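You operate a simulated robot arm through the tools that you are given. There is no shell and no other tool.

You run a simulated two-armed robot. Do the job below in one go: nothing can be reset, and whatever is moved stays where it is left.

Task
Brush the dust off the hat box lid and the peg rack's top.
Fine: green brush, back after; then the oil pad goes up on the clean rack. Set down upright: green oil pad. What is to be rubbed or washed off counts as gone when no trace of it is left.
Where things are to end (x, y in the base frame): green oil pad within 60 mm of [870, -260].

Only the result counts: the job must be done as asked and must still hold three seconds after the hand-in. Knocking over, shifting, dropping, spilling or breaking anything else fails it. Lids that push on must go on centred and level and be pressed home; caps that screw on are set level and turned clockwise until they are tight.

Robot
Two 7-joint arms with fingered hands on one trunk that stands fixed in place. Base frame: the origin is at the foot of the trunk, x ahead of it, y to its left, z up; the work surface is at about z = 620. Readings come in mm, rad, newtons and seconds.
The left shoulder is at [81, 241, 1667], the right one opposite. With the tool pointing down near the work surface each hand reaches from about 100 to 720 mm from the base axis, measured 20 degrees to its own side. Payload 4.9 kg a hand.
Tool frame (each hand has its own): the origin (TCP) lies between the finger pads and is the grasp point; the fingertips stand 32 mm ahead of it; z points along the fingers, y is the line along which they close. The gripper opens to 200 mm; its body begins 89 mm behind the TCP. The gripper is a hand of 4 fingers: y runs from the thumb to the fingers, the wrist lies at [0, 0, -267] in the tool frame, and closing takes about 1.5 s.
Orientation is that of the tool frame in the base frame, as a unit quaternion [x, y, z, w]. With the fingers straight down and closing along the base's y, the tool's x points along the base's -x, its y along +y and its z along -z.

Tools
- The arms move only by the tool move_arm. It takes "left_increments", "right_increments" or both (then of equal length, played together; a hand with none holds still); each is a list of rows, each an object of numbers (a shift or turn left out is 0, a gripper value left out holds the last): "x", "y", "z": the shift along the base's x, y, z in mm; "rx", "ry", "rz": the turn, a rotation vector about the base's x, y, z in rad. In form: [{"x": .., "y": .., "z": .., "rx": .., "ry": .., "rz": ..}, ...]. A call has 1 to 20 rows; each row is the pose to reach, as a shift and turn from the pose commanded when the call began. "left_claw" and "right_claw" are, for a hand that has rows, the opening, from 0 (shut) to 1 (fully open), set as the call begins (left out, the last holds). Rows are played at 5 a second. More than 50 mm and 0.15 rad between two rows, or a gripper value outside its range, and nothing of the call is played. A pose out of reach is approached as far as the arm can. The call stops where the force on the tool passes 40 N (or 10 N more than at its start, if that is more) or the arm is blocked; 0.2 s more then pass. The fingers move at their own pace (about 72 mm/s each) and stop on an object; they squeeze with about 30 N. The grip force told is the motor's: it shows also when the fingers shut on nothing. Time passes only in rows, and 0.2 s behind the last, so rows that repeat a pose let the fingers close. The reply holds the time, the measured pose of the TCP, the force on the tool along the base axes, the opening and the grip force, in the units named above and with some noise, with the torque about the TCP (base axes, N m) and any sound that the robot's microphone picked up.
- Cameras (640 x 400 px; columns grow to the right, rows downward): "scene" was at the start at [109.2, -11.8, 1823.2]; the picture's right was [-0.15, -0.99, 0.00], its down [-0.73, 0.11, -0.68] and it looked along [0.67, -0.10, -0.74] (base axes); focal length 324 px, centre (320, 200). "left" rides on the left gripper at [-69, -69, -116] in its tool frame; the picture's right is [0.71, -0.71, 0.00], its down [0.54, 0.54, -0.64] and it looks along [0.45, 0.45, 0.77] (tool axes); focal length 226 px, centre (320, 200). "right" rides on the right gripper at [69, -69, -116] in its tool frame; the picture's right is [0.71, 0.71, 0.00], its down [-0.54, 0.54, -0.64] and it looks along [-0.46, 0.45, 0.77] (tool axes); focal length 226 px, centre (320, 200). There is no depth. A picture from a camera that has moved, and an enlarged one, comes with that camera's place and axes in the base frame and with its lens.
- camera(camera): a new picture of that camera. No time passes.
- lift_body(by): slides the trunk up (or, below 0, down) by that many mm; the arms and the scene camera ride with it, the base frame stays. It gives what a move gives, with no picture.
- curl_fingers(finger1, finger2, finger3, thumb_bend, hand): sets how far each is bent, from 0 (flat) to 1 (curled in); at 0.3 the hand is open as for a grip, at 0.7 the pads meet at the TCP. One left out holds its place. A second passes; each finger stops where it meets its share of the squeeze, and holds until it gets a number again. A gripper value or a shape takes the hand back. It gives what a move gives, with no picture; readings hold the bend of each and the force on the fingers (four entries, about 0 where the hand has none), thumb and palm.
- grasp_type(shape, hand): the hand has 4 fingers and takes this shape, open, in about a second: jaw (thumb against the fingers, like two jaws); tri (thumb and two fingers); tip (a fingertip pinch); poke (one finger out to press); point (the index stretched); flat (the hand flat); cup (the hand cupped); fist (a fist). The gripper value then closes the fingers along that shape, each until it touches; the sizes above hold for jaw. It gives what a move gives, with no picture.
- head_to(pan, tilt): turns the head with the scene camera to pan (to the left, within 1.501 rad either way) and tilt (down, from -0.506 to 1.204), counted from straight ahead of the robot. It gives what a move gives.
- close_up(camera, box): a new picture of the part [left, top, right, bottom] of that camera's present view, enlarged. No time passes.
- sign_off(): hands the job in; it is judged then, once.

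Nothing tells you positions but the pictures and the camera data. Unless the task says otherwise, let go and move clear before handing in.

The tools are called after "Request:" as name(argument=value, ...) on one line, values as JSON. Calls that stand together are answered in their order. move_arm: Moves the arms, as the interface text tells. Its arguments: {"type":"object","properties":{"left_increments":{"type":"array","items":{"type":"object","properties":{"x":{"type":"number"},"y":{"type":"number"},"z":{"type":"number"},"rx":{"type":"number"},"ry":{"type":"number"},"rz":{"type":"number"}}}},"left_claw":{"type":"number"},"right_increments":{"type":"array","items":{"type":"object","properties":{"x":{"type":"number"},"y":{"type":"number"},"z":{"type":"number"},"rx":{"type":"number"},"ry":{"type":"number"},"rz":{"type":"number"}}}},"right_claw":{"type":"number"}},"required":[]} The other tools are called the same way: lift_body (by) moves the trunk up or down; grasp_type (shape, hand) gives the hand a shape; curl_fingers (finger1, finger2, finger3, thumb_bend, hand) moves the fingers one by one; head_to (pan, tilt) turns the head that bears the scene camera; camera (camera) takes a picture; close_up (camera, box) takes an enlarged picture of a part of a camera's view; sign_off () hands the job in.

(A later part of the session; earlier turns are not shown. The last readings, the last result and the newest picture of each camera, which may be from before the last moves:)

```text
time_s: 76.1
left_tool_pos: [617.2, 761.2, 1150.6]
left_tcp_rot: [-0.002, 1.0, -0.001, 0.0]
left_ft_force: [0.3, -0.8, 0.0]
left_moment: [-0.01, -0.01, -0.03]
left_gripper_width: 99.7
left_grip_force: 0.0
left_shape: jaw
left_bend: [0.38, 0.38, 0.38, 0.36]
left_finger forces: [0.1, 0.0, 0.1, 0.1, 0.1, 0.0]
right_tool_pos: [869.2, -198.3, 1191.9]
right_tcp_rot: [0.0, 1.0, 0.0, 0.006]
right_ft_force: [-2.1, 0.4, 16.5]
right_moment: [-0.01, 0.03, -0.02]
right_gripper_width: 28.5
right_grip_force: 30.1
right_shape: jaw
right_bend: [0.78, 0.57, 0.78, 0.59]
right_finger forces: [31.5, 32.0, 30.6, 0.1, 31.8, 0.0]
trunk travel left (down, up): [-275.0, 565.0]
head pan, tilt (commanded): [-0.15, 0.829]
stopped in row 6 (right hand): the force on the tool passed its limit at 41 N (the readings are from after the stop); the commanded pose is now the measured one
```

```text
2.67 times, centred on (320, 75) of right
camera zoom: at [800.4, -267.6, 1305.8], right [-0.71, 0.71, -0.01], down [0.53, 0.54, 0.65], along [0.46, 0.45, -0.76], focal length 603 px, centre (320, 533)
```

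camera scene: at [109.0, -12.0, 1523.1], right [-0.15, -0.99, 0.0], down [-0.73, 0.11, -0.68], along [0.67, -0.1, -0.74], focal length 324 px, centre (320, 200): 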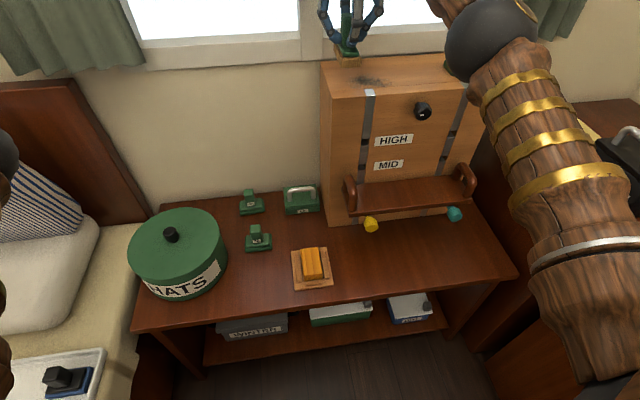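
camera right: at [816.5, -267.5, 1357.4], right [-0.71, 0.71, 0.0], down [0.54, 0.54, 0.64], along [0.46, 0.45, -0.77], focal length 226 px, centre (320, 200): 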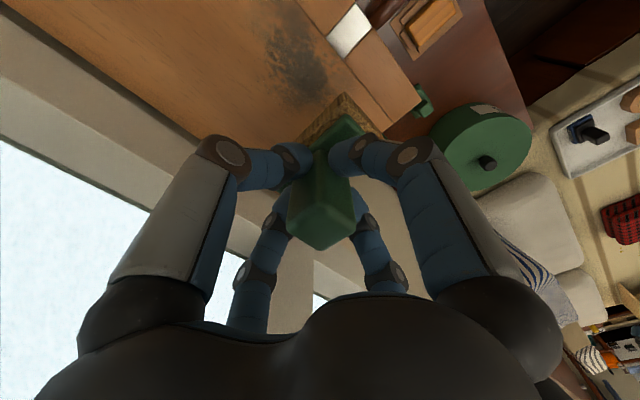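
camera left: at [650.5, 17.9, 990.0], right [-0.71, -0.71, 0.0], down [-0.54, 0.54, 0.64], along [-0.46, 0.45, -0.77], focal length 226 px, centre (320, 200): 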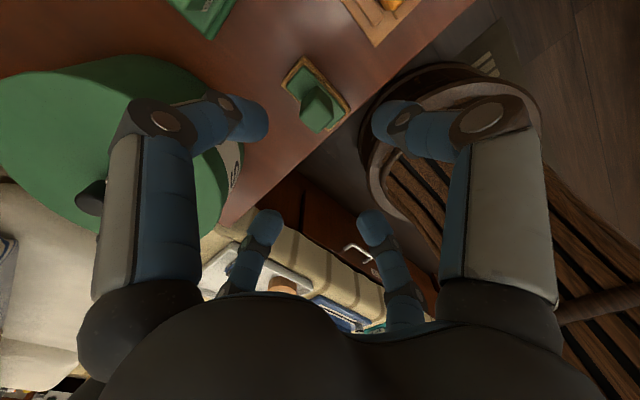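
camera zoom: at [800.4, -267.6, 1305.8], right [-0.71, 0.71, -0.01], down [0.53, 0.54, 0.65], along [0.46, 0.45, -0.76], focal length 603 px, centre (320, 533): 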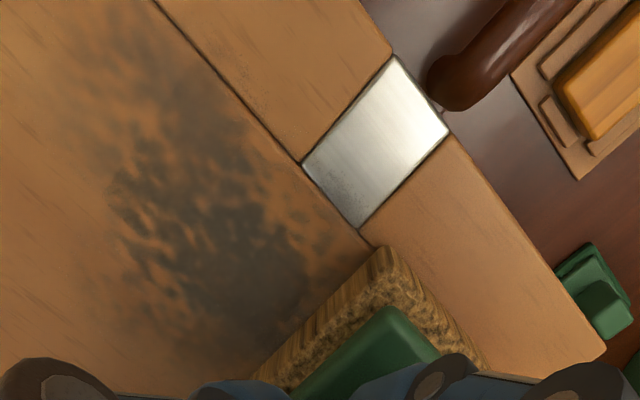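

The rack top was a bit higher than I judged; the move stopped at the force limit against the rack. I ease off and restore level.

Request:
move_arm(right_increments=[{"z": 1, "ry": 0.006}, {"z": 2, "ry": 0.012}, {"z": 2, "ry": 0.012}])

```text
time_s: 76.9
left_tool_pos: [616.8, 762.1, 1151.2]
left_tcp_rot: [-0.002, 1.0, 0.0, -0.001]
left_ft_force: [-0.6, -0.5, 0.0]
left_moment: [0.0, -0.02, 0.02]
left_gripper_width: 99.7
left_grip_force: 0.1
left_shape: jaw
left_bend: [0.38, 0.38, 0.38, 0.36]
left_finger forces: [0.0, 0.0, 0.0, 0.1, 0.1, 0.0]
right_tool_pos: [868.7, -199.0, 1192.5]
right_tcp_rot: [0.001, 1.0, -0.001, -0.002]
right_ft_force: [0.3, 0.9, 12.4]
right_moment: [-0.02, -0.17, 0.03]
right_gripper_width: 28.6
right_grip_force: 29.6
right_shape: jaw
right_bend: [0.78, 0.57, 0.78, 0.59]
right_finger forces: [30.2, 31.8, 31.2, 0.1, 31.0, 0.0]
trunk travel left (down, up): [-275.0, 565.0]
head pan, tilt (commanded): [-0.15, 0.829]
```

Request:
move_arm(right_increments=[{"z": 0.8}, {"z": 0.8}, {"z": 0.8}])

```text
time_s: 77.7
left_tool_pos: [616.0, 761.0, 1150.8]
left_tcp_rot: [-0.001, 1.0, 0.0, 0.0]
left_ft_force: [0.2, -0.6, -0.2]
left_moment: [0.05, 0.03, -0.03]
left_gripper_width: 99.8
left_grip_force: 0.0
left_shape: jaw
left_bend: [0.38, 0.38, 0.38, 0.36]
left_finger forces: [0.1, 0.0, 0.0, 0.1, 0.1, 0.1]
right_tool_pos: [869.8, -199.0, 1191.9]
right_tcp_rot: [-0.001, 1.0, -0.002, -0.003]
right_ft_force: [-0.4, 1.4, 4.4]
right_moment: [0.04, -0.09, 0.01]
right_gripper_width: 28.3
right_grip_force: 29.5
right_shape: jaw
right_bend: [0.59, 0.57, 0.78, 0.59]
right_finger forces: [29.7, 31.3, 29.8, 0.1, 29.7, 0.0]
trunk travel left (down, up): [-275.0, 565.0]
head pan, tilt (commanded): [-0.15, 0.829]
```

About 6 N of press now. One stroke across the patch and back, then I'll look at the effect.

Request:
move_arm(right_increments=[{"y": -20}, {"y": -40}, {"y": -60}, {"y": -80}, {"y": -100}, {"y": -120}, {"y": -140}, {"y": -120}, {"y": -100}, {"y": -80}, {"y": -60}, {"y": -40}, {"y": -20}, {"y": 0}, {"y": 10}])

Request:
close_up(camera="right", box=[220, 0, 420, 150])

Request:
close_up(camera="scene", box=[315, 30, 475, 130])

```text
time_s: 80.9
left_tool_pos: [617.7, 760.7, 1152.2]
left_tcp_rot: [-0.002, 1.0, 0.0, 0.0]
left_ft_force: [-0.4, 0.7, -1.1]
left_moment: [-0.02, -0.01, -0.01]
left_gripper_width: 99.6
left_grip_force: 0.0
left_shape: jaw
left_bend: [0.38, 0.38, 0.38, 0.36]
left_finger forces: [0.1, 0.0, 0.0, 0.1, 0.0, 0.0]
right_tool_pos: [870.2, -189.1, 1191.4]
right_tcp_rot: [0.0, 1.0, 0.0, -0.002]
right_ft_force: [0.7, -3.2, 8.9]
right_moment: [-0.13, -0.11, -0.04]
right_gripper_width: 28.5
right_grip_force: 29.9
right_shape: jaw
right_bend: [0.78, 0.57, 0.78, 0.59]
right_finger forces: [29.1, 29.5, 30.7, 0.0, 32.0, 0.0]
trunk travel left (down, up): [-275.0, 565.0]
head pan, tilt (commanded): [-0.15, 0.829]
```

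```text
2.67 times, centred on (320, 75) of right
camera zoom: at [802.3, -257.1, 1307.1], right [-0.71, 0.71, 0.0], down [0.54, 0.54, 0.64], along [0.45, 0.45, -0.77], focal length 603 px, centre (320, 533)
```

zoom: 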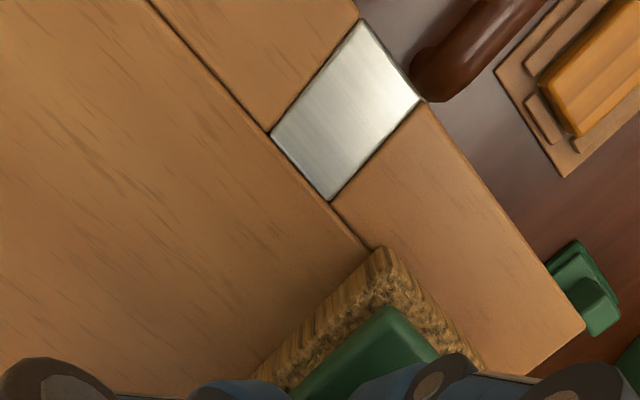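

```text
4.00 times, centred on (395, 80) of scene
camera zoom: at [107.8, -11.7, 1523.2], right [-0.15, -0.99, 0.0], down [-0.73, 0.11, -0.68], along [0.67, -0.1, -0.74], focal length 1295 px, centre (20, 680)
```

zoom: 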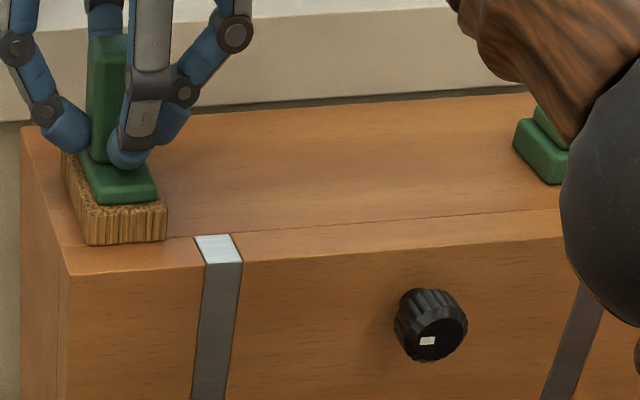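

The rack dust came off cleanly in one pass. For safety I'll make wider passes around that area (front and rear offsets) before lifting off.

Request:
move_arm(right_increments=[{"x": 20, "y": -10, "z": 0.3}, {"x": 35, "y": -30, "z": 0.3}, {"x": 35, "y": -50, "z": 0.3}, {"x": 35, "y": -70, "z": 0.3}, {"x": 35, "y": -90, "z": 0.3}, {"x": 35, "y": -110, "z": 0.3}, {"x": 35, "y": -130, "z": 0.3}, {"x": 30, "y": -150, "z": 0.3}, {"x": 15, "y": -165, "z": 0.3}, {"x": -5, "y": -165, "z": 0.3}, {"x": -15, "y": -150, "z": 0.3}, {"x": -15, "y": -130, "z": 0.3}, {"x": -15, "y": -110, "z": 0.3}, {"x": -15, "y": -90, "z": 0.3}, {"x": -15, "y": -70, "z": 0.3}, {"x": -15, "y": -50, "z": 0.3}, {"x": -15, "y": -30, "z": 0.3}, {"x": -10, "y": -10, "z": 0.3}, {"x": 0, "y": 10, "z": 0.3}])

Request:
move_arm(right_increments=[{"z": 15}, {"z": 50}, {"x": -30, "y": 30, "z": 60}, {"x": -60, "y": 60, "z": 60}, {"x": -95, "y": 95, "z": 60}, {"x": -130, "y": 130, "z": 60}, {"x": -165, "y": 160, "z": 60}])

Request:
close_up(camera="scene", box=[315, 40, 475, 130])

Request:
camera(camera="right")

```text
time_s: 84.9
left_tool_pos: [618.2, 762.7, 1148.7]
left_tcp_rot: [-0.001, 1.0, -0.001, -0.001]
left_ft_force: [0.0, -0.3, -0.1]
left_moment: [-0.04, 0.01, 0.05]
left_gripper_width: 99.7
left_grip_force: 0.1
left_shape: jaw
left_bend: [0.38, 0.38, 0.38, 0.36]
left_finger forces: [0.1, 0.0, 0.0, 0.0, 0.1, 0.0]
right_tool_pos: [872.6, -175.8, 1191.4]
right_tcp_rot: [0.0, 1.0, -0.001, -0.003]
right_ft_force: [-1.1, 0.4, 2.0]
right_moment: [-0.02, -0.07, -0.01]
right_gripper_width: 28.6
right_grip_force: 30.2
right_shape: jaw
right_bend: [0.78, 0.57, 0.78, 0.59]
right_finger forces: [27.7, 30.1, 28.9, 0.0, 30.0, 0.1]
trunk travel left (down, up): [-275.0, 565.0]
head pan, tilt (commanded): [-0.15, 0.829]
```

```text
time_s: 86.5
left_tool_pos: [616.9, 761.6, 1151.1]
left_tcp_rot: [-0.002, 1.0, -0.001, -0.001]
left_ft_force: [0.2, -0.5, 0.2]
left_moment: [-0.01, 0.0, 0.0]
left_gripper_width: 99.7
left_grip_force: 0.0
left_shape: jaw
left_bend: [0.38, 0.38, 0.38, 0.36]
left_finger forces: [0.0, 0.0, 0.1, 0.1, 0.1, 0.1]
right_tool_pos: [702.5, -18.1, 1251.8]
right_tcp_rot: [0.0, 1.0, -0.001, -0.002]
right_ft_force: [-0.3, 0.2, -1.7]
right_moment: [-0.02, -0.04, 0.02]
right_gripper_width: 28.5
right_grip_force: 29.8
right_shape: jaw
right_bend: [0.78, 0.57, 0.78, 0.59]
right_finger forces: [26.9, 29.9, 28.1, 0.1, 29.5, 0.1]
trunk travel left (down, up): [-275.0, 565.0]
head pan, tilt (commanded): [-0.15, 0.829]
```

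```text
4.00 times, centred on (395, 85) of scene
camera zoom: at [108.3, -10.5, 1523.2], right [-0.15, -0.99, 0.0], down [-0.73, 0.11, -0.68], along [0.67, -0.1, -0.74], focal length 1295 px, centre (20, 660)
```

zoom: 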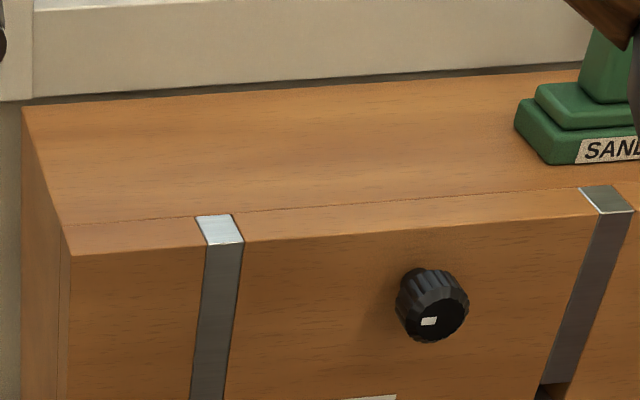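

```text
taken
camera right: at [635.0, -88.3, 1366.7], right [-0.71, 0.71, 0.0], down [0.54, 0.54, 0.64], along [0.45, 0.45, -0.77], focal length 226 px, centre (320, 200)
```

right: 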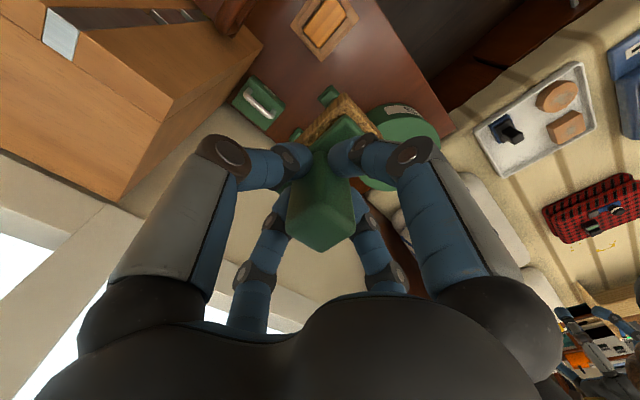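

The rack top is clean. Now the right hand returns the brush to its place so the left can sweep the whole lid.

Request:
move_arm(right_increments=[{"x": -30, "y": 27}, {"x": -60, "y": 54}, {"x": -90, "y": 81}, {"x": -119.5, "y": 107}, {"x": -119.5, "y": 107, "z": -48}, {"x": -119.5, "y": 107, "z": -96}, {"x": -119.5, "y": 107, "z": -144}, {"x": -119.5, "y": 107, "z": -192}, {"x": -119.5, "y": 107, "z": -240}, {"x": -119.5, "y": 107, "z": -288}, {"x": -119.5, "y": 107, "z": -336}, {"x": -119.5, "y": 107, "z": -384}, {"x": -119.5, "y": 107, "z": -432}, {"x": -119.5, "y": 107, "z": -480}, {"x": -119.5, "y": 107, "z": -510}, {"x": -119.5, "y": 107, "z": -520}, {"x": -119.5, "y": 107, "z": -520}])

Request:
close_up(camera="right", box=[220, 60, 420, 220])

Request:
close_up(camera="scene", box=[225, 200, 325, 320])

```text
time_s: 90.1
left_tool_pos: [617.9, 761.3, 1150.8]
left_tcp_rot: [-0.001, 1.0, 0.0, 0.001]
left_ft_force: [0.5, -0.1, 0.5]
left_moment: [0.03, 0.01, 0.0]
left_gripper_width: 99.8
left_grip_force: 0.0
left_shape: jaw
left_bend: [0.38, 0.38, 0.38, 0.36]
left_finger forces: [0.0, 0.1, 0.1, 0.1, 0.0, 0.1]
right_tool_pos: [586.3, 87.7, 731.8]
right_tcp_rot: [0.0, 1.0, 0.0, -0.001]
right_ft_force: [-1.4, -0.5, -1.3]
right_moment: [-0.01, 0.03, 0.0]
right_gripper_width: 28.2
right_grip_force: 30.1
right_shape: jaw
right_bend: [0.78, 0.57, 0.78, 0.59]
right_finger forces: [26.1, 29.6, 27.7, 0.0, 29.2, 0.2]
trunk travel left (down, up): [-275.0, 565.0]
head pan, tilt (commanded): [-0.15, 0.829]
```

```text
2.50 times, centred on (320, 140) of right
camera zoom: at [519.1, 18.8, 847.4], right [-0.71, 0.71, 0.0], down [0.54, 0.54, 0.64], along [0.45, 0.45, -0.77], focal length 565 px, centre (320, 350)
```

zoom: 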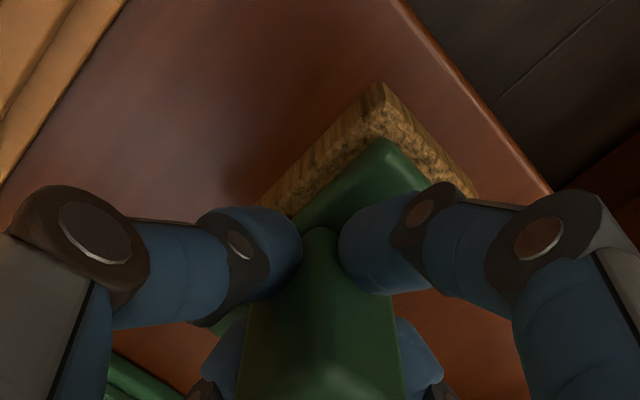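

```text
3.33 times, centred on (275, 260) of scene
camera zoom: at [109.1, -11.5, 1523.1], right [-0.15, -0.99, 0.0], down [-0.73, 0.11, -0.68], along [0.67, -0.1, -0.74], focal length 1079 px, centre (470, 0)
```

zoom: 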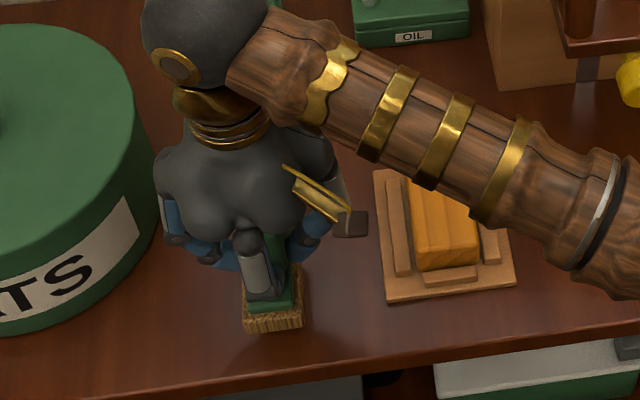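

Above its spot (about 2 mm too far in x, which I correct); lowering to feel for the desk.

Request:
move_arm(right_increments=[{"x": -1, "z": -10}, {"x": -2, "z": -20}, {"x": -2, "z": -28}, {"x": -2, "z": -33}, {"x": -2, "z": -33}])

Request:
close_up(camera="scene", box=[235, 265, 305, 315])

```text
time_s: 91.3
left_tool_pos: [617.3, 760.8, 1149.1]
left_tcp_rot: [-0.002, 1.0, 0.0, 0.0]
left_ft_force: [0.0, -0.2, 0.0]
left_moment: [0.0, 0.01, -0.02]
left_gripper_width: 99.6
left_grip_force: 0.1
left_shape: jaw
left_bend: [0.38, 0.38, 0.38, 0.36]
left_finger forces: [0.1, 0.0, 0.0, 0.0, 0.1, 0.0]
right_tool_pos: [584.3, 87.3, 698.9]
right_tcp_rot: [0.001, 1.0, -0.001, -0.001]
right_ft_force: [-0.7, -0.1, -1.4]
right_moment: [0.01, 0.01, 0.03]
right_gripper_width: 28.3
right_grip_force: 30.1
right_shape: jaw
right_bend: [0.78, 0.57, 0.78, 0.59]
right_finger forces: [26.1, 29.5, 27.8, 0.1, 29.3, 0.0]
trunk travel left (down, up): [-275.0, 565.0]
head pan, tilt (commanded): [-0.15, 0.829]
```

```text
8.00 times, centred on (270, 290) of scene
camera zoom: at [109.2, -11.6, 1523.1], right [-0.15, -0.99, 0.0], down [-0.73, 0.11, -0.68], along [0.67, -0.1, -0.74], focal length 2590 px, centre (720, -520)
```

zoom: 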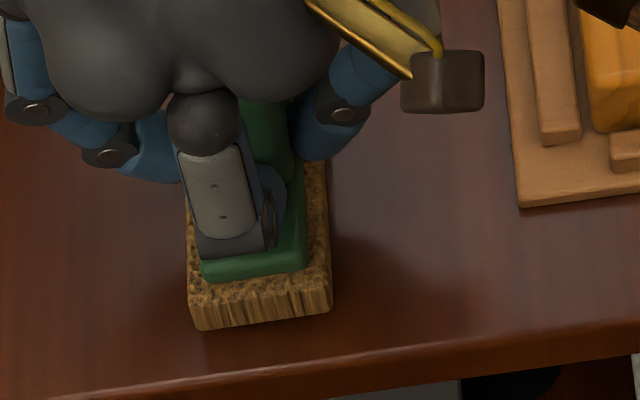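

Request:
move_arm(right_increments=[{"y": 1, "z": -2}, {"y": 2, "z": -4}, {"y": 2, "z": -5}, {"y": 2, "z": -5}])

```text
time_s: 92.3
left_tool_pos: [618.3, 761.3, 1151.2]
left_tcp_rot: [-0.002, 1.0, -0.001, 0.0]
left_ft_force: [1.2, 0.3, 0.0]
left_moment: [0.03, 0.0, 0.0]
left_gripper_width: 99.8
left_grip_force: 0.1
left_shape: jaw
left_bend: [0.38, 0.38, 0.38, 0.36]
left_finger forces: [0.1, 0.1, 0.0, 0.0, 0.0, 0.1]
right_tool_pos: [585.4, 90.4, 693.4]
right_tcp_rot: [0.0, 1.0, -0.001, -0.002]
right_ft_force: [-0.5, 0.1, -1.2]
right_moment: [0.0, 0.02, 0.01]
right_gripper_width: 28.2
right_grip_force: 30.1
right_shape: jaw
right_bend: [0.78, 0.57, 0.78, 0.59]
right_finger forces: [26.1, 29.5, 27.7, 0.0, 29.3, 0.0]
trunk travel left (down, up): [-275.0, 565.0]
head pan, tilt (commanded): [-0.15, 0.829]
```

Request:
move_arm(right_increments=[{"x": -0.5, "z": -1}, {"x": -1, "z": -2}, {"x": -1, "z": -2}])

```text
time_s: 93.1
left_tool_pos: [616.8, 760.3, 1151.1]
left_tcp_rot: [-0.001, 1.0, 0.001, 0.0]
left_ft_force: [0.0, 0.1, -0.6]
left_moment: [0.02, 0.02, -0.04]
left_gripper_width: 99.7
left_grip_force: 0.0
left_shape: jaw
left_bend: [0.38, 0.38, 0.38, 0.36]
left_finger forces: [0.0, 0.0, 0.0, 0.0, 0.0, 0.0]
right_tool_pos: [583.0, 90.1, 693.3]
right_tcp_rot: [0.0, 1.0, 0.0, -0.002]
right_ft_force: [0.1, 0.8, -0.6]
right_moment: [-0.03, -0.01, 0.01]
right_gripper_width: 28.0
right_grip_force: 30.5
right_shape: jaw
right_bend: [0.78, 0.57, 0.78, 0.59]
right_finger forces: [26.2, 29.6, 27.8, 0.0, 29.2, 0.1]
trunk travel left (down, up): [-275.0, 565.0]
head pan, tilt (commanded): [-0.15, 0.829]
```

Request:
move_arm(right_increments=[{"z": -1}, {"z": -1.5}, {"z": -1.5}])

```text
time_s: 93.9
left_tool_pos: [617.2, 762.4, 1150.8]
left_tcp_rot: [-0.002, 1.0, 0.001, 0.0]
left_ft_force: [-0.1, -0.2, 0.8]
left_moment: [0.0, -0.02, 0.01]
left_gripper_width: 99.8
left_grip_force: 0.1
left_shape: jaw
left_bend: [0.38, 0.38, 0.38, 0.36]
left_finger forces: [0.0, 0.0, 0.0, 0.0, 0.0, 0.1]
right_tool_pos: [582.7, 89.8, 691.4]
right_tcp_rot: [0.0, 1.0, 0.0, -0.002]
right_ft_force: [-1.4, 2.1, 7.6]
right_moment: [0.06, -0.07, 0.01]
right_gripper_width: 28.4
right_grip_force: 30.6
right_shape: jaw
right_bend: [0.78, 0.57, 0.78, 0.59]
right_finger forces: [27.2, 31.2, 28.4, 0.0, 29.2, 0.1]
trunk travel left (down, up): [-275.0, 565.0]
head pan, tilt (commanded): [-0.15, 0.829]
```

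Standing on the desk. Release, rise and check.

Request:
move_arm(right_increments=[{"z": 0.8}, {"z": 0.8}, {"z": 0.8}, {"z": 0.8}, {"z": 0.8}], right_claw=0.5)

Request:
move_arm(right_increments=[{"z": 20}, {"z": 60}, {"z": 105}, {"z": 150}, {"z": 195}, {"z": 240}, {"y": -45, "z": 255}, {"y": -92, "z": 260}, {"y": -140, "z": 265}, {"y": -188, "z": 270}, {"y": -236, "z": 275}, {"y": -284, "z": 280}, {"y": -332, "z": 285}, {"x": -30, "y": -370, "z": 290}, {"x": -60, "y": -400, "z": 300}])

Request:
camera(camera="scene")

Request:
close_up(camera="scene", box=[235, 215, 315, 315])

Request:
close_up(camera="scene", box=[120, 205, 240, 305])

```text
time_s: 95.1
left_tool_pos: [617.9, 763.0, 1151.0]
left_tcp_rot: [-0.002, 1.0, 0.0, 0.0]
left_ft_force: [0.0, 0.3, 0.7]
left_moment: [0.01, -0.02, 0.02]
left_gripper_width: 99.7
left_grip_force: 0.1
left_shape: jaw
left_bend: [0.38, 0.38, 0.38, 0.36]
left_finger forces: [0.1, 0.0, 0.0, 0.1, 0.0, 0.0]
right_tool_pos: [583.8, 90.5, 691.6]
right_tcp_rot: [-0.001, 1.0, 0.001, -0.001]
right_ft_force: [0.1, -0.4, -0.2]
right_moment: [0.01, -0.02, -0.02]
right_gripper_width: 99.7
right_grip_force: 0.1
right_shape: jaw
right_bend: [0.38, 0.38, 0.38, 0.36]
right_finger forces: [0.0, 0.1, 0.0, 0.1, 0.0, 0.0]
trunk travel left (down, up): [-275.0, 565.0]
head pan, tilt (commanded): [-0.15, 0.829]
```

```text
time_s: 98.3
left_tool_pos: [616.5, 760.3, 1152.6]
left_tcp_rot: [-0.002, 1.0, 0.0, 0.001]
left_ft_force: [-0.6, -0.5, -0.5]
left_moment: [0.01, -0.05, -0.01]
left_gripper_width: 99.7
left_grip_force: 0.0
left_shape: jaw
left_bend: [0.38, 0.38, 0.38, 0.36]
left_finger forces: [0.0, 0.0, 0.0, 0.0, 0.1, 0.0]
right_tool_pos: [520.2, -308.1, 992.1]
right_tcp_rot: [-0.001, 1.0, -0.001, -0.002]
right_ft_force: [0.3, 0.1, -0.1]
right_moment: [-0.04, -0.01, -0.01]
right_gripper_width: 99.7
right_grip_force: 0.0
right_shape: jaw
right_bend: [0.38, 0.38, 0.38, 0.36]
right_finger forces: [0.0, 0.0, 0.0, 0.0, 0.0, 0.1]
trunk travel left (down, up): [-275.0, 565.0]
head pan, tilt (commanded): [-0.15, 0.829]
```

```text
taken
camera scene: at [107.1, -12.6, 1523.3], right [-0.15, -0.99, 0.0], down [-0.73, 0.11, -0.68], along [0.67, -0.1, -0.74], focal length 324 px, centre (320, 200)
```

scene: 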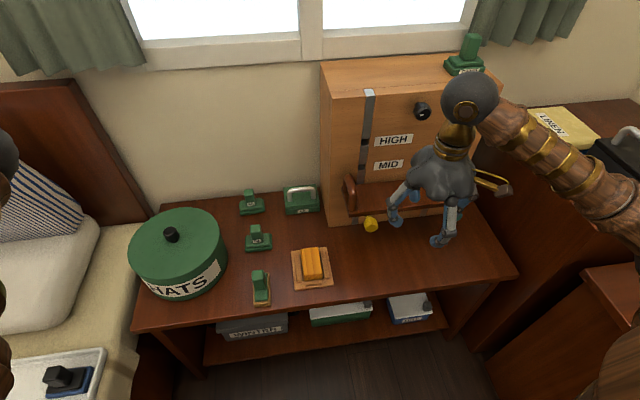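

```text
4.00 times, centred on (275, 265) of scene
camera zoom: at [107.1, -12.6, 1523.3], right [-0.15, -0.99, 0.0], down [-0.73, 0.11, -0.68], along [0.67, -0.1, -0.74], focal length 1295 px, centre (500, -60)
```

zoom: 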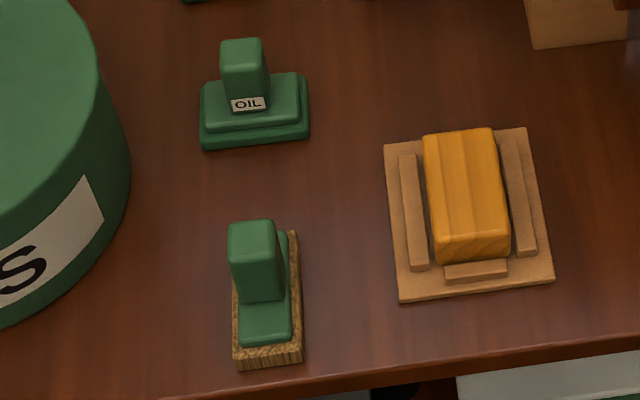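

```text
4.00 times, centred on (180, 255) of scene
camera zoom: at [107.1, -12.6, 1523.3], right [-0.15, -0.99, 0.0], down [-0.73, 0.11, -0.68], along [0.67, -0.1, -0.74], focal length 1295 px, centre (880, -20)
```

zoom: 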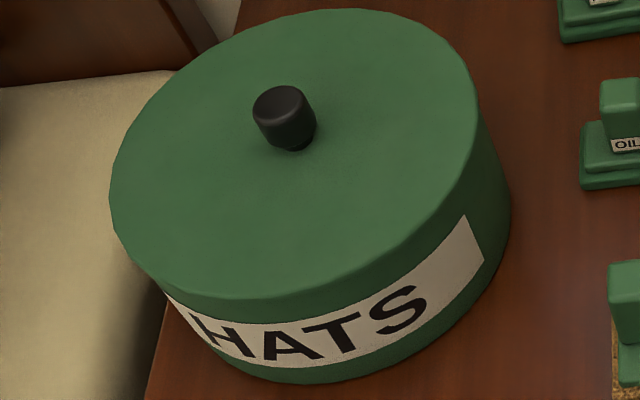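

Brush is back in its spot within a millimetre or two. The left hand now comes back to take it, with the right hand moved a little farther off.

Request:
move_arm(left_increments=[{"y": -45}, {"y": -90}, {"y": -135}, {"y": -180}, {"y": -225}, {"y": -270}, {"y": -310}, {"x": -3.5, "y": -346, "z": -28}, {"x": -7, "y": -382, "z": -56}, {"x": -10.5, "y": -418, "z": -84}, {"x": -14, "y": -454, "z": -112}, {"x": -17.5, "y": -490, "z": -140}, {"x": -21, "y": -526, "z": -168}, {"x": -24.5, "y": -562, "z": -196}, {"x": -28, "y": -598, "z": -224}, {"x": -31.5, "y": -634, "z": -252}, {"x": -35, "y": -670, "z": -280}], right_increments=[{"y": -20}, {"y": -40}, {"y": -60}, {"y": -80}, {"y": -80}, {"y": -80}, {"y": -80}, {"y": -80}, {"y": -80}, {"y": -80}, {"y": -80}, {"y": -80}, {"y": -80}, {"y": -80}, {"y": -80}, {"y": -80}, {"y": -80}], left_claw=0.5)

Request:
move_arm(left_increments=[{"z": -45}, {"z": -90}, {"z": -102}, {"z": -102}])

Request:
close_up(camera="left", box=[260, 60, 380, 200])

Request:
camera(camera="scene")

```text
time_s: 101.9
left_tool_pos: [582.2, 88.2, 866.3]
left_tcp_rot: [-0.002, 1.0, 0.0, 0.001]
left_ft_force: [-0.5, 0.0, -0.7]
left_moment: [0.0, 0.03, 0.01]
left_gripper_width: 99.7
left_grip_force: 0.0
left_shape: jaw
left_bend: [0.38, 0.38, 0.38, 0.36]
left_finger forces: [0.1, 0.0, 0.1, 0.0, 0.0, 0.0]
right_tool_pos: [522.1, -391.1, 992.3]
right_tcp_rot: [0.0, 1.0, 0.0, -0.002]
right_ft_force: [0.2, 0.9, -0.6]
right_moment: [-0.01, -0.02, 0.01]
right_gripper_width: 99.7
right_grip_force: 0.1
right_shape: jaw
right_bend: [0.38, 0.38, 0.38, 0.36]
right_finger forces: [0.1, 0.0, 0.0, 0.0, 0.0, 0.0]
trunk travel left (down, up): [-275.0, 565.0]
head pan, tilt (commanded): [-0.15, 0.829]
```

```text
time_s: 102.9
left_tool_pos: [580.9, 89.9, 767.7]
left_tcp_rot: [-0.002, 1.0, 0.001, 0.0]
left_ft_force: [-0.2, 0.7, 0.2]
left_moment: [0.01, -0.01, 0.02]
left_gripper_width: 99.6
left_grip_force: 0.1
left_shape: jaw
left_bend: [0.38, 0.38, 0.38, 0.36]
left_finger forces: [0.0, 0.1, 0.0, 0.1, 0.0, 0.0]
right_tool_pos: [522.8, -390.4, 992.1]
right_tcp_rot: [0.0, 1.0, 0.0, -0.001]
right_ft_force: [0.5, 0.3, -0.7]
right_moment: [0.03, 0.0, 0.02]
right_gripper_width: 99.8
right_grip_force: 0.0
right_shape: jaw
right_bend: [0.38, 0.38, 0.38, 0.36]
right_finger forces: [0.1, 0.1, 0.0, 0.0, 0.0, 0.0]
trunk travel left (down, up): [-275.0, 565.0]
head pan, tilt (commanded): [-0.15, 0.829]
```

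```text
2.86 times, centred on (320, 130) of left
camera zoom: at [650.9, 19.3, 884.2], right [-0.7, -0.71, 0.0], down [-0.54, 0.54, 0.64], along [-0.46, 0.45, -0.77], focal length 646 px, centre (320, 400)
```

zoom: 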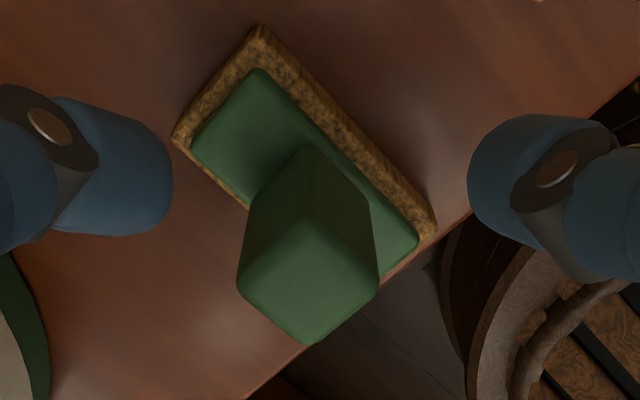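

```text
taken
camera scene: at [108.9, -12.0, 1523.1], right [-0.15, -0.99, 0.0], down [-0.73, 0.11, -0.68], along [0.67, -0.1, -0.74], focal length 324 px, centre (320, 200)
```

scene: 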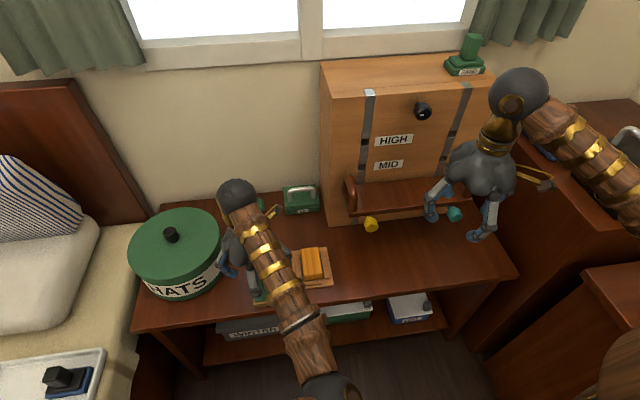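

The handle is about 4 mm ahead of the hand centre; I correct, descend and grip.

Request:
move_arm(left_increments=[{"x": 4, "y": 0.6}, {"x": 4, "y": 0.6, "z": -30}, {"x": 4, "y": 0.6, "z": -60}, {"x": 4, "y": 0.6, "z": -74}, {"x": 4, "y": 0.6, "z": -74}])

Request:
move_arm(left_increments=[{"z": 0}, {"z": 0}, {"z": 0}, {"z": 0}, {"z": 0}, {"z": 0}, {"z": 0}, {"z": 0}], left_claw=0)

Request:
move_arm(left_increments=[{"z": 15}, {"z": 50}, {"z": 95}, {"z": 140}, {"z": 180}, {"z": 180}])

Request:
camera(camera="left")

```text
time_s: 104.1
left_tool_pos: [587.1, 90.6, 693.8]
left_tcp_rot: [-0.001, 1.0, 0.0, 0.001]
left_ft_force: [-0.8, 0.9, -0.3]
left_moment: [0.01, 0.03, -0.02]
left_gripper_width: 99.6
left_grip_force: 0.0
left_shape: jaw
left_bend: [0.38, 0.38, 0.38, 0.36]
left_finger forces: [0.0, 0.0, 0.1, 0.0, 0.0, 0.1]
right_tool_pos: [523.1, -390.1, 991.8]
right_tcp_rot: [0.0, 1.0, 0.0, -0.002]
right_ft_force: [-0.1, 0.2, 0.5]
right_moment: [0.0, -0.01, 0.01]
right_gripper_width: 99.7
right_grip_force: 0.0
right_shape: jaw
right_bend: [0.38, 0.38, 0.38, 0.36]
right_finger forces: [0.0, 0.0, 0.0, 0.0, 0.0, 0.0]
trunk travel left (down, up): [-275.0, 565.0]
head pan, tilt (commanded): [-0.15, 0.829]
```

```text
time_s: 105.9
left_tool_pos: [586.5, 92.3, 695.4]
left_tcp_rot: [-0.002, 1.0, 0.0, 0.0]
left_ft_force: [-0.3, -0.5, -0.1]
left_moment: [0.01, -0.01, -0.02]
left_gripper_width: 28.8
left_grip_force: 30.1
left_shape: jaw
left_bend: [0.77, 0.58, 0.57, 0.58]
left_finger forces: [26.1, 26.7, 26.2, 0.0, 26.8, 0.0]
right_tool_pos: [522.4, -390.1, 991.7]
right_tcp_rot: [0.0, 1.0, 0.0, -0.002]
right_ft_force: [0.6, -0.1, -0.4]
right_moment: [0.01, 0.01, 0.03]
right_gripper_width: 99.6
right_grip_force: 0.0
right_shape: jaw
right_bend: [0.38, 0.38, 0.38, 0.36]
right_finger forces: [0.0, 0.0, 0.1, 0.1, 0.0, 0.1]
trunk travel left (down, up): [-275.0, 565.0]
head pan, tilt (commanded): [-0.15, 0.829]
```

```text
time_s: 107.3
left_tool_pos: [585.8, 92.9, 874.1]
left_tcp_rot: [-0.001, 1.0, 0.0, -0.001]
left_ft_force: [0.4, 0.1, -1.8]
left_moment: [-0.06, 0.0, 0.0]
left_gripper_width: 28.5
left_grip_force: 29.8
left_shape: jaw
left_bend: [0.77, 0.58, 0.57, 0.58]
left_finger forces: [26.2, 26.8, 26.2, 0.1, 27.0, 0.0]
right_tool_pos: [523.1, -389.4, 992.1]
right_tcp_rot: [0.0, 1.0, -0.001, -0.003]
right_ft_force: [0.7, 0.2, -0.7]
right_moment: [-0.02, -0.01, -0.01]
right_gripper_width: 99.7
right_grip_force: 0.1
right_shape: jaw
right_bend: [0.38, 0.38, 0.38, 0.36]
right_finger forces: [0.1, 0.1, 0.0, 0.1, 0.1, 0.0]
trunk travel left (down, up): [-275.0, 565.0]
head pan, tilt (commanded): [-0.15, 0.829]
```

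```text
taken
camera left: at [655.7, 23.2, 990.7], right [-0.7, -0.71, 0.0], down [-0.54, 0.54, 0.64], along [-0.46, 0.45, -0.77], focal length 226 px, centre (320, 200)
```

left: 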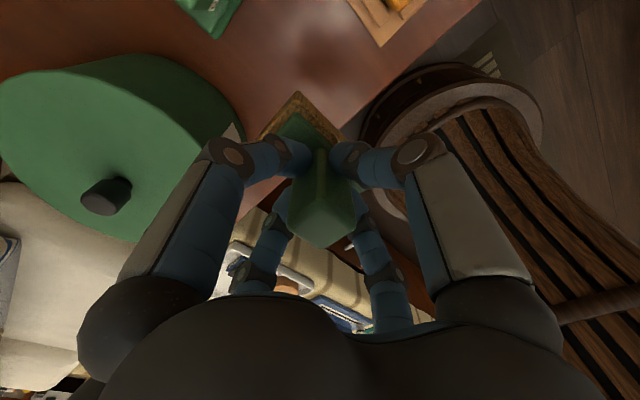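

Request:
close_up(camera="left", box=[0, 50, 240, 220])

```text
2.35 times, centred on (120, 135) of left
camera zoom: at [655.7, 23.2, 990.7], right [-0.7, -0.71, 0.0], down [-0.54, 0.54, 0.64], along [-0.46, 0.45, -0.77], focal length 532 px, centre (791, 353)
```

zoom: 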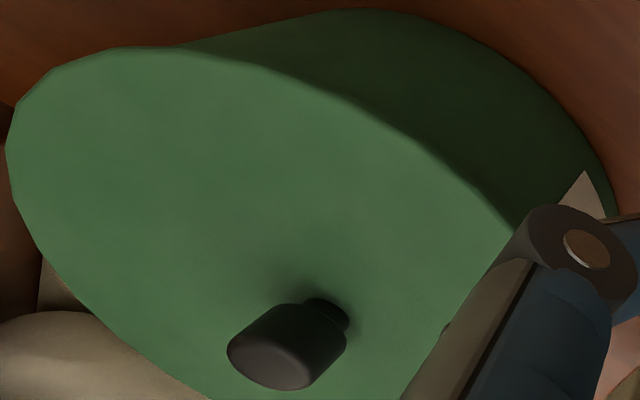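

From this angle a faint darker smear shows beside the knob on its +x side, a zone I have not yet brushed. I'll bring the brush over that side.

Request:
move_arm(left_increments=[{"x": 33, "y": 26}, {"x": 66, "y": 52}, {"x": 99, "y": 78}, {"x": 132, "y": 104}, {"x": 165, "y": 131}, {"x": 198.5, "y": 158}, {"x": 198.5, "y": 158, "z": -25}, {"x": 198.5, "y": 158, "z": -36}, {"x": 198.5, "y": 158, "z": -39}, {"x": 198.5, "y": 158, "z": -39}])

Request:
camera(camera="left")

Request:
close_up(camera="left", box=[160, 40, 400, 200])

Request:
close_up(camera="scene", box=[120, 190, 240, 300])

```text
time_s: 109.5
left_tool_pos: [785.4, 248.9, 836.3]
left_tcp_rot: [-0.002, 1.0, 0.0, 0.0]
left_ft_force: [-0.1, -0.2, -1.0]
left_moment: [0.02, 0.02, 0.01]
left_gripper_width: 28.5
left_grip_force: 29.8
left_shape: jaw
left_bend: [0.77, 0.58, 0.57, 0.58]
left_finger forces: [26.3, 26.8, 26.2, 0.0, 27.0, 0.0]
right_tool_pos: [523.6, -390.3, 990.8]
right_tcp_rot: [-0.001, 1.0, 0.0, -0.002]
right_ft_force: [0.9, 0.1, 0.8]
right_moment: [0.02, 0.01, -0.01]
right_gripper_width: 100.0
right_grip_force: 0.1
right_shape: jaw
right_bend: [0.38, 0.38, 0.38, 0.36]
right_finger forces: [0.0, 0.0, 0.0, 0.0, 0.0, 0.0]
trunk travel left (down, up): [-275.0, 565.0]
head pan, tilt (commanded): [-0.15, 0.829]
```

```text
taken
camera left: at [854.6, 178.7, 952.3], right [-0.7, -0.71, 0.0], down [-0.54, 0.54, 0.64], along [-0.46, 0.45, -0.77], focal length 226 px, centre (320, 200)
```

left: 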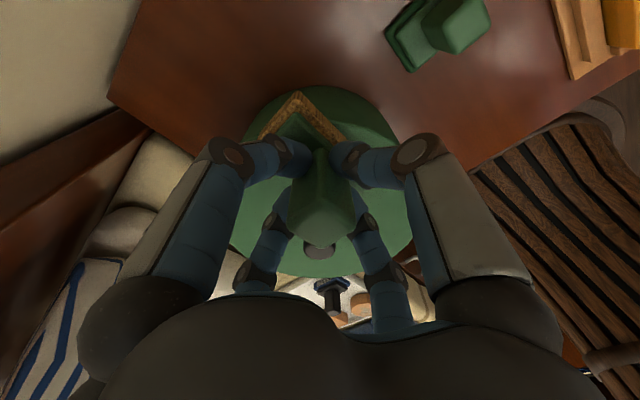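

```text
2.50 times, centred on (280, 120) of left
camera zoom: at [854.6, 178.7, 952.3], right [-0.7, -0.71, 0.0], down [-0.54, 0.54, 0.64], along [-0.46, 0.45, -0.77], focal length 565 px, centre (420, 400)
```

zoom: 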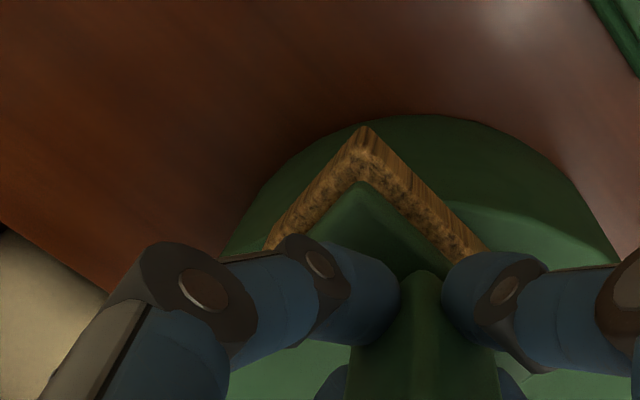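

```text
3.64 times, centred on (180, 245) of scene
camera zoom: at [109.0, -12.1, 1523.1], right [-0.15, -0.99, 0.0], down [-0.73, 0.11, -0.68], along [0.67, -0.1, -0.74], focal length 1177 px, centre (829, 36)
```

zoom: 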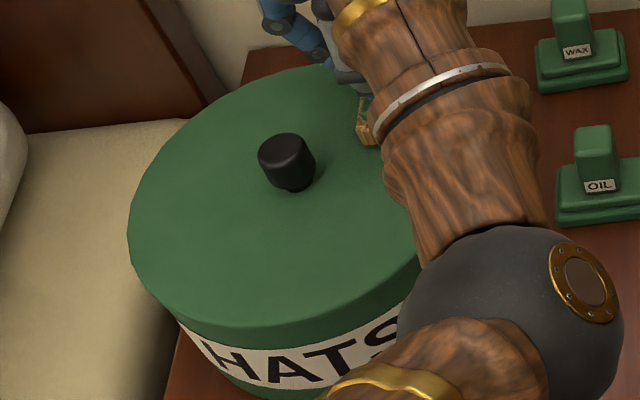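

Request:
move_arm(left_increments=[{"y": 10}, {"y": 15, "z": -1.5}, {"y": 15, "z": -3}, {"y": 15, "z": -3}])

```text
time_s: 110.5
left_tool_pos: [785.6, 265.8, 833.0]
left_tcp_rot: [-0.002, 1.0, 0.001, 0.001]
left_ft_force: [0.3, 1.1, -1.6]
left_moment: [0.0, -0.02, 0.02]
left_gripper_width: 28.8
left_grip_force: 30.5
left_shape: jaw
left_bend: [0.77, 0.58, 0.57, 0.58]
left_finger forces: [26.3, 26.7, 26.2, 0.0, 27.0, 0.0]
right_tool_pos: [522.8, -389.9, 992.7]
right_tcp_rot: [0.001, 1.0, 0.0, -0.003]
right_ft_force: [-0.3, -0.1, -0.6]
right_moment: [-0.02, -0.06, 0.0]
right_gripper_width: 99.9
right_grip_force: 0.0
right_shape: jaw
right_bend: [0.38, 0.38, 0.38, 0.36]
right_finger forces: [0.0, 0.1, 0.1, 0.0, 0.1, 0.0]
trunk travel left (down, up): [-275.0, 565.0]
head pan, tilt (commanded): [-0.15, 0.829]
```

Request:
move_arm(left_increments=[{"z": -0.7}, {"z": -1.3}, {"z": -1.3}])

```text
time_s: 111.3
left_tool_pos: [785.4, 264.3, 831.1]
left_tcp_rot: [-0.001, 1.0, 0.0, 0.0]
left_ft_force: [-0.3, -0.2, -1.8]
left_moment: [0.0, -0.01, -0.04]
left_gripper_width: 28.6
left_grip_force: 29.9
left_shape: jaw
left_bend: [0.77, 0.58, 0.57, 0.58]
left_finger forces: [26.3, 26.8, 26.2, 0.1, 27.0, 0.1]
right_tool_pos: [523.5, -389.7, 991.7]
right_tcp_rot: [0.0, 1.0, 0.001, -0.003]
right_ft_force: [-0.2, -0.2, 0.0]
right_moment: [-0.01, 0.01, 0.02]
right_gripper_width: 100.1
right_grip_force: 0.0
right_shape: jaw
right_bend: [0.38, 0.38, 0.38, 0.36]
right_finger forces: [0.0, 0.0, 0.1, 0.0, 0.0, 0.0]
trunk travel left (down, up): [-275.0, 565.0]
head pan, tilt (commanded): [-0.15, 0.829]
```

Request:
move_arm(left_increments=[{"z": -0.6}, {"z": -1}, {"z": -1}])

```text
time_s: 112.1
left_tool_pos: [786.6, 263.2, 830.2]
left_tcp_rot: [-0.001, 1.0, 0.0, 0.0]
left_ft_force: [-0.1, 0.7, 2.5]
left_moment: [-0.01, 0.01, -0.01]
left_gripper_width: 28.7
left_grip_force: 30.0
left_shape: jaw
left_bend: [0.77, 0.58, 0.57, 0.58]
left_finger forces: [26.6, 27.3, 26.5, 0.0, 27.5, 0.0]
right_tool_pos: [522.3, -390.1, 992.8]
right_tcp_rot: [-0.001, 1.0, 0.0, -0.003]
right_ft_force: [-0.3, 0.3, 0.6]
right_moment: [-0.01, 0.02, 0.01]
right_gripper_width: 99.7
right_grip_force: 0.0
right_shape: jaw
right_bend: [0.38, 0.38, 0.38, 0.36]
right_finger forces: [0.0, 0.1, 0.1, 0.0, 0.0, 0.0]
trunk travel left (down, up): [-275.0, 565.0]
head pan, tilt (commanded): [-0.15, 0.829]
```

About 4 N contact. Sweeping along +y past the knob's far side (the direction that also nudges the box back home).

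Request:
move_arm(left_increments=[{"y": 15}, {"y": 30}, {"y": 45}, {"y": 60}, {"y": 75}, {"y": 90}, {"y": 105}, {"y": 105, "z": 12}, {"y": 70, "z": 14}, {"y": 30, "z": 14}, {"y": -10, "z": 14}, {"y": -15, "z": 14}])

Request:
close_up(camera="scene", box=[120, 205, 240, 305])

Request:
close_up(camera="scene", box=[140, 205, 212, 250])

```text
time_s: 114.7
left_tool_pos: [784.9, 248.5, 845.3]
left_tcp_rot: [-0.001, 1.0, -0.001, 0.0]
left_ft_force: [-0.6, 0.4, -2.6]
left_moment: [0.0, -0.03, -0.01]
left_gripper_width: 28.8
left_grip_force: 30.0
left_shape: jaw
left_bend: [0.77, 0.58, 0.57, 0.58]
left_finger forces: [26.5, 26.9, 26.2, 0.0, 27.3, 0.0]
right_tool_pos: [523.3, -388.5, 992.4]
right_tcp_rot: [0.0, 1.0, 0.0, -0.003]
right_ft_force: [-0.6, 0.2, -0.8]
right_moment: [0.0, 0.0, 0.01]
right_gripper_width: 99.8
right_grip_force: 0.0
right_shape: jaw
right_bend: [0.38, 0.38, 0.38, 0.36]
right_finger forces: [0.0, 0.0, 0.0, 0.1, 0.0, 0.0]
trunk travel left (down, up): [-275.0, 565.0]
head pan, tilt (commanded): [-0.15, 0.829]
```

```text
4.00 times, centred on (180, 255) of scene
camera zoom: at [109.3, -10.9, 1523.1], right [-0.15, -0.99, 0.0], down [-0.73, 0.11, -0.68], along [0.67, -0.1, -0.74], focal length 1295 px, centre (880, -20)
```

zoom: 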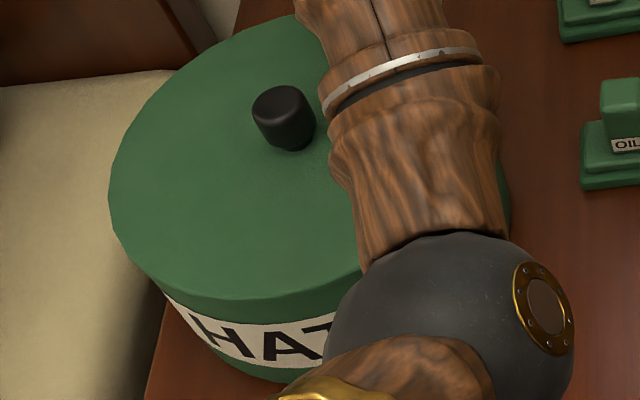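

```text
8.89 times, centred on (176, 228) of scene
camera zoom: at [109.3, -10.9, 1523.1], right [-0.15, -0.99, 0.0], down [-0.73, 0.11, -0.68], along [0.67, -0.1, -0.74], focal length 2877 px, centre (1600, -44)
```

zoom: 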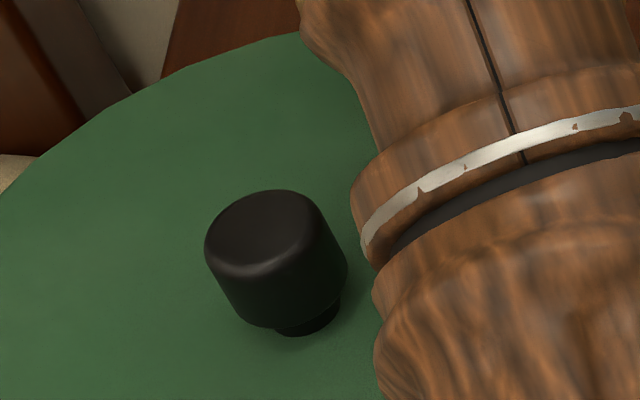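

The box held still. Now a full ring around the knob at the same light pressure.

Request:
move_arm(left_increments=[{"z": -12}, {"z": -14.2}, {"y": 30, "z": -14.2}, {"y": 60, "z": -14.2}, {"y": 90, "z": -14.2}, {"y": 116, "z": -14.2}, {"x": -30, "y": 116, "z": -14.2}, {"x": -60, "y": 116, "z": -14.2}, {"x": -90, "y": 116, "z": -14.2}, {"x": -120, "y": 116, "z": -14.2}, {"x": -146, "y": 116, "z": -14.2}, {"x": -146, "y": 90, "z": -14.2}, {"x": -146, "y": 60, "z": -14.2}, {"x": -146, "y": 30, "z": -14.2}, {"x": -146, "y": 14, "z": -14.2}, {"x": -120, "y": 14, "z": -14.2}, {"x": -90, "y": 14, "z": -14.2}, {"x": -60, "y": 14, "z": -14.2}, {"x": -30, "y": 14, "z": -14.2}, {"x": 0, "y": 14, "z": -14.2}])

Request:
close_up(camera="scene", box=[120, 205, 240, 305])

```text
time_s: 118.9
left_tool_pos: [783.9, 262.9, 829.3]
left_tcp_rot: [-0.001, 1.0, -0.001, 0.001]
left_ft_force: [-0.3, 0.4, 2.3]
left_moment: [-0.04, 0.05, 0.01]
left_gripper_width: 28.6
left_grip_force: 30.4
left_shape: jaw
left_bend: [0.77, 0.58, 0.57, 0.58]
left_finger forces: [26.8, 27.5, 26.5, 0.0, 27.8, 0.0]
right_tool_pos: [523.6, -390.9, 992.5]
right_tcp_rot: [0.0, 1.0, 0.0, -0.002]
right_ft_force: [0.4, 0.0, 0.0]
right_moment: [0.01, 0.04, -0.03]
right_gripper_width: 99.8
right_grip_force: 0.1
right_shape: jaw
right_bend: [0.38, 0.38, 0.38, 0.36]
right_finger forces: [0.0, 0.0, 0.0, 0.0, 0.0, 0.1]
trunk travel left (down, up): [-275.0, 565.0]
head pan, tilt (commanded): [-0.15, 0.829]
```

```text
4.00 times, centred on (180, 255) of scene
camera zoom: at [109.6, -11.6, 1523.1], right [-0.15, -0.99, 0.0], down [-0.73, 0.11, -0.68], along [0.67, -0.1, -0.74], focal length 1295 px, centre (880, -20)
```

zoom: 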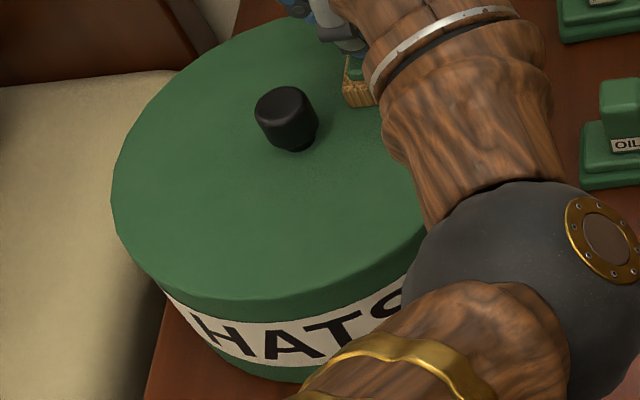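

Barely any drift. Now the outer rim zones and back round the other way.

Request:
move_arm(left_increments=[{"x": -20, "y": -20, "z": -0.2}, {"x": -40, "y": -38, "z": -0.2}, {"x": -70, "y": -40, "z": -0.2}, {"x": -105, "y": -38, "z": -0.2}, {"x": -130, "y": -20, "z": -0.2}, {"x": -146, "y": 0, "z": -0.2}, {"x": -146, "y": 30, "z": -0.2}, {"x": -146, "y": 60, "z": -0.2}, {"x": -146, "y": 90, "z": -0.2}, {"x": -130, "y": 118, "z": -0.2}, {"x": -105, "y": 138, "z": -0.2}, {"x": -73, "y": 141, "z": -0.2}, {"x": -40, "y": 138, "z": -0.2}, {"x": -20, "y": 118, "z": -0.2}, {"x": 0, "y": 95, "z": -0.2}, {"x": 0, "y": 60, "z": -0.2}, {"x": 0, "y": 30, "z": -0.2}, {"x": 0, "y": 0, "z": -0.2}, {"x": -30, "y": 0, "z": -0.2}, {"x": -60, "y": 0, "z": -0.2}])

Request:
close_up(camera="scene", box=[120, 205, 240, 305])

Request:
camera(camera="left")

```text
time_s: 123.1
left_tool_pos: [724.8, 262.5, 829.6]
left_tcp_rot: [-0.001, 1.0, 0.001, -0.001]
left_ft_force: [-0.5, -0.2, 1.3]
left_moment: [-0.05, 0.01, 0.0]
left_gripper_width: 29.1
left_grip_force: 29.6
left_shape: jaw
left_bend: [0.77, 0.78, 0.58, 0.58]
left_finger forces: [27.3, 28.0, 26.7, 0.1, 28.4, 0.0]
right_tool_pos: [521.7, -391.1, 992.5]
right_tcp_rot: [0.0, 1.0, -0.001, -0.002]
right_ft_force: [0.5, -1.0, -0.3]
right_moment: [0.03, 0.02, -0.02]
right_gripper_width: 100.0
right_grip_force: 0.0
right_shape: jaw
right_bend: [0.38, 0.38, 0.38, 0.36]
right_finger forces: [0.1, 0.1, 0.0, 0.1, 0.0, 0.1]
trunk travel left (down, up): [-275.0, 565.0]
head pan, tilt (commanded): [-0.15, 0.829]
```

```text
4.00 times, centred on (180, 255) of scene
camera zoom: at [108.3, -13.6, 1523.1], right [-0.15, -0.99, 0.0], down [-0.73, 0.11, -0.68], along [0.67, -0.1, -0.74], focal length 1295 px, centre (880, -20)
```

zoom: 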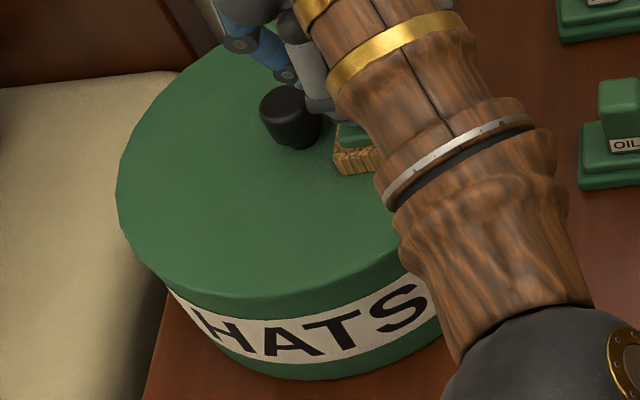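

```text
taken
camera left: at [794.1, 190.8, 945.9], right [-0.71, -0.71, 0.0], down [-0.54, 0.54, 0.64], along [-0.46, 0.45, -0.76], focal length 226 px, centre (320, 200)
```

left: 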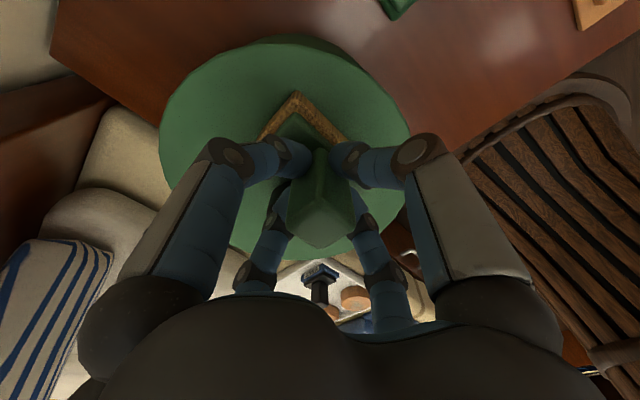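

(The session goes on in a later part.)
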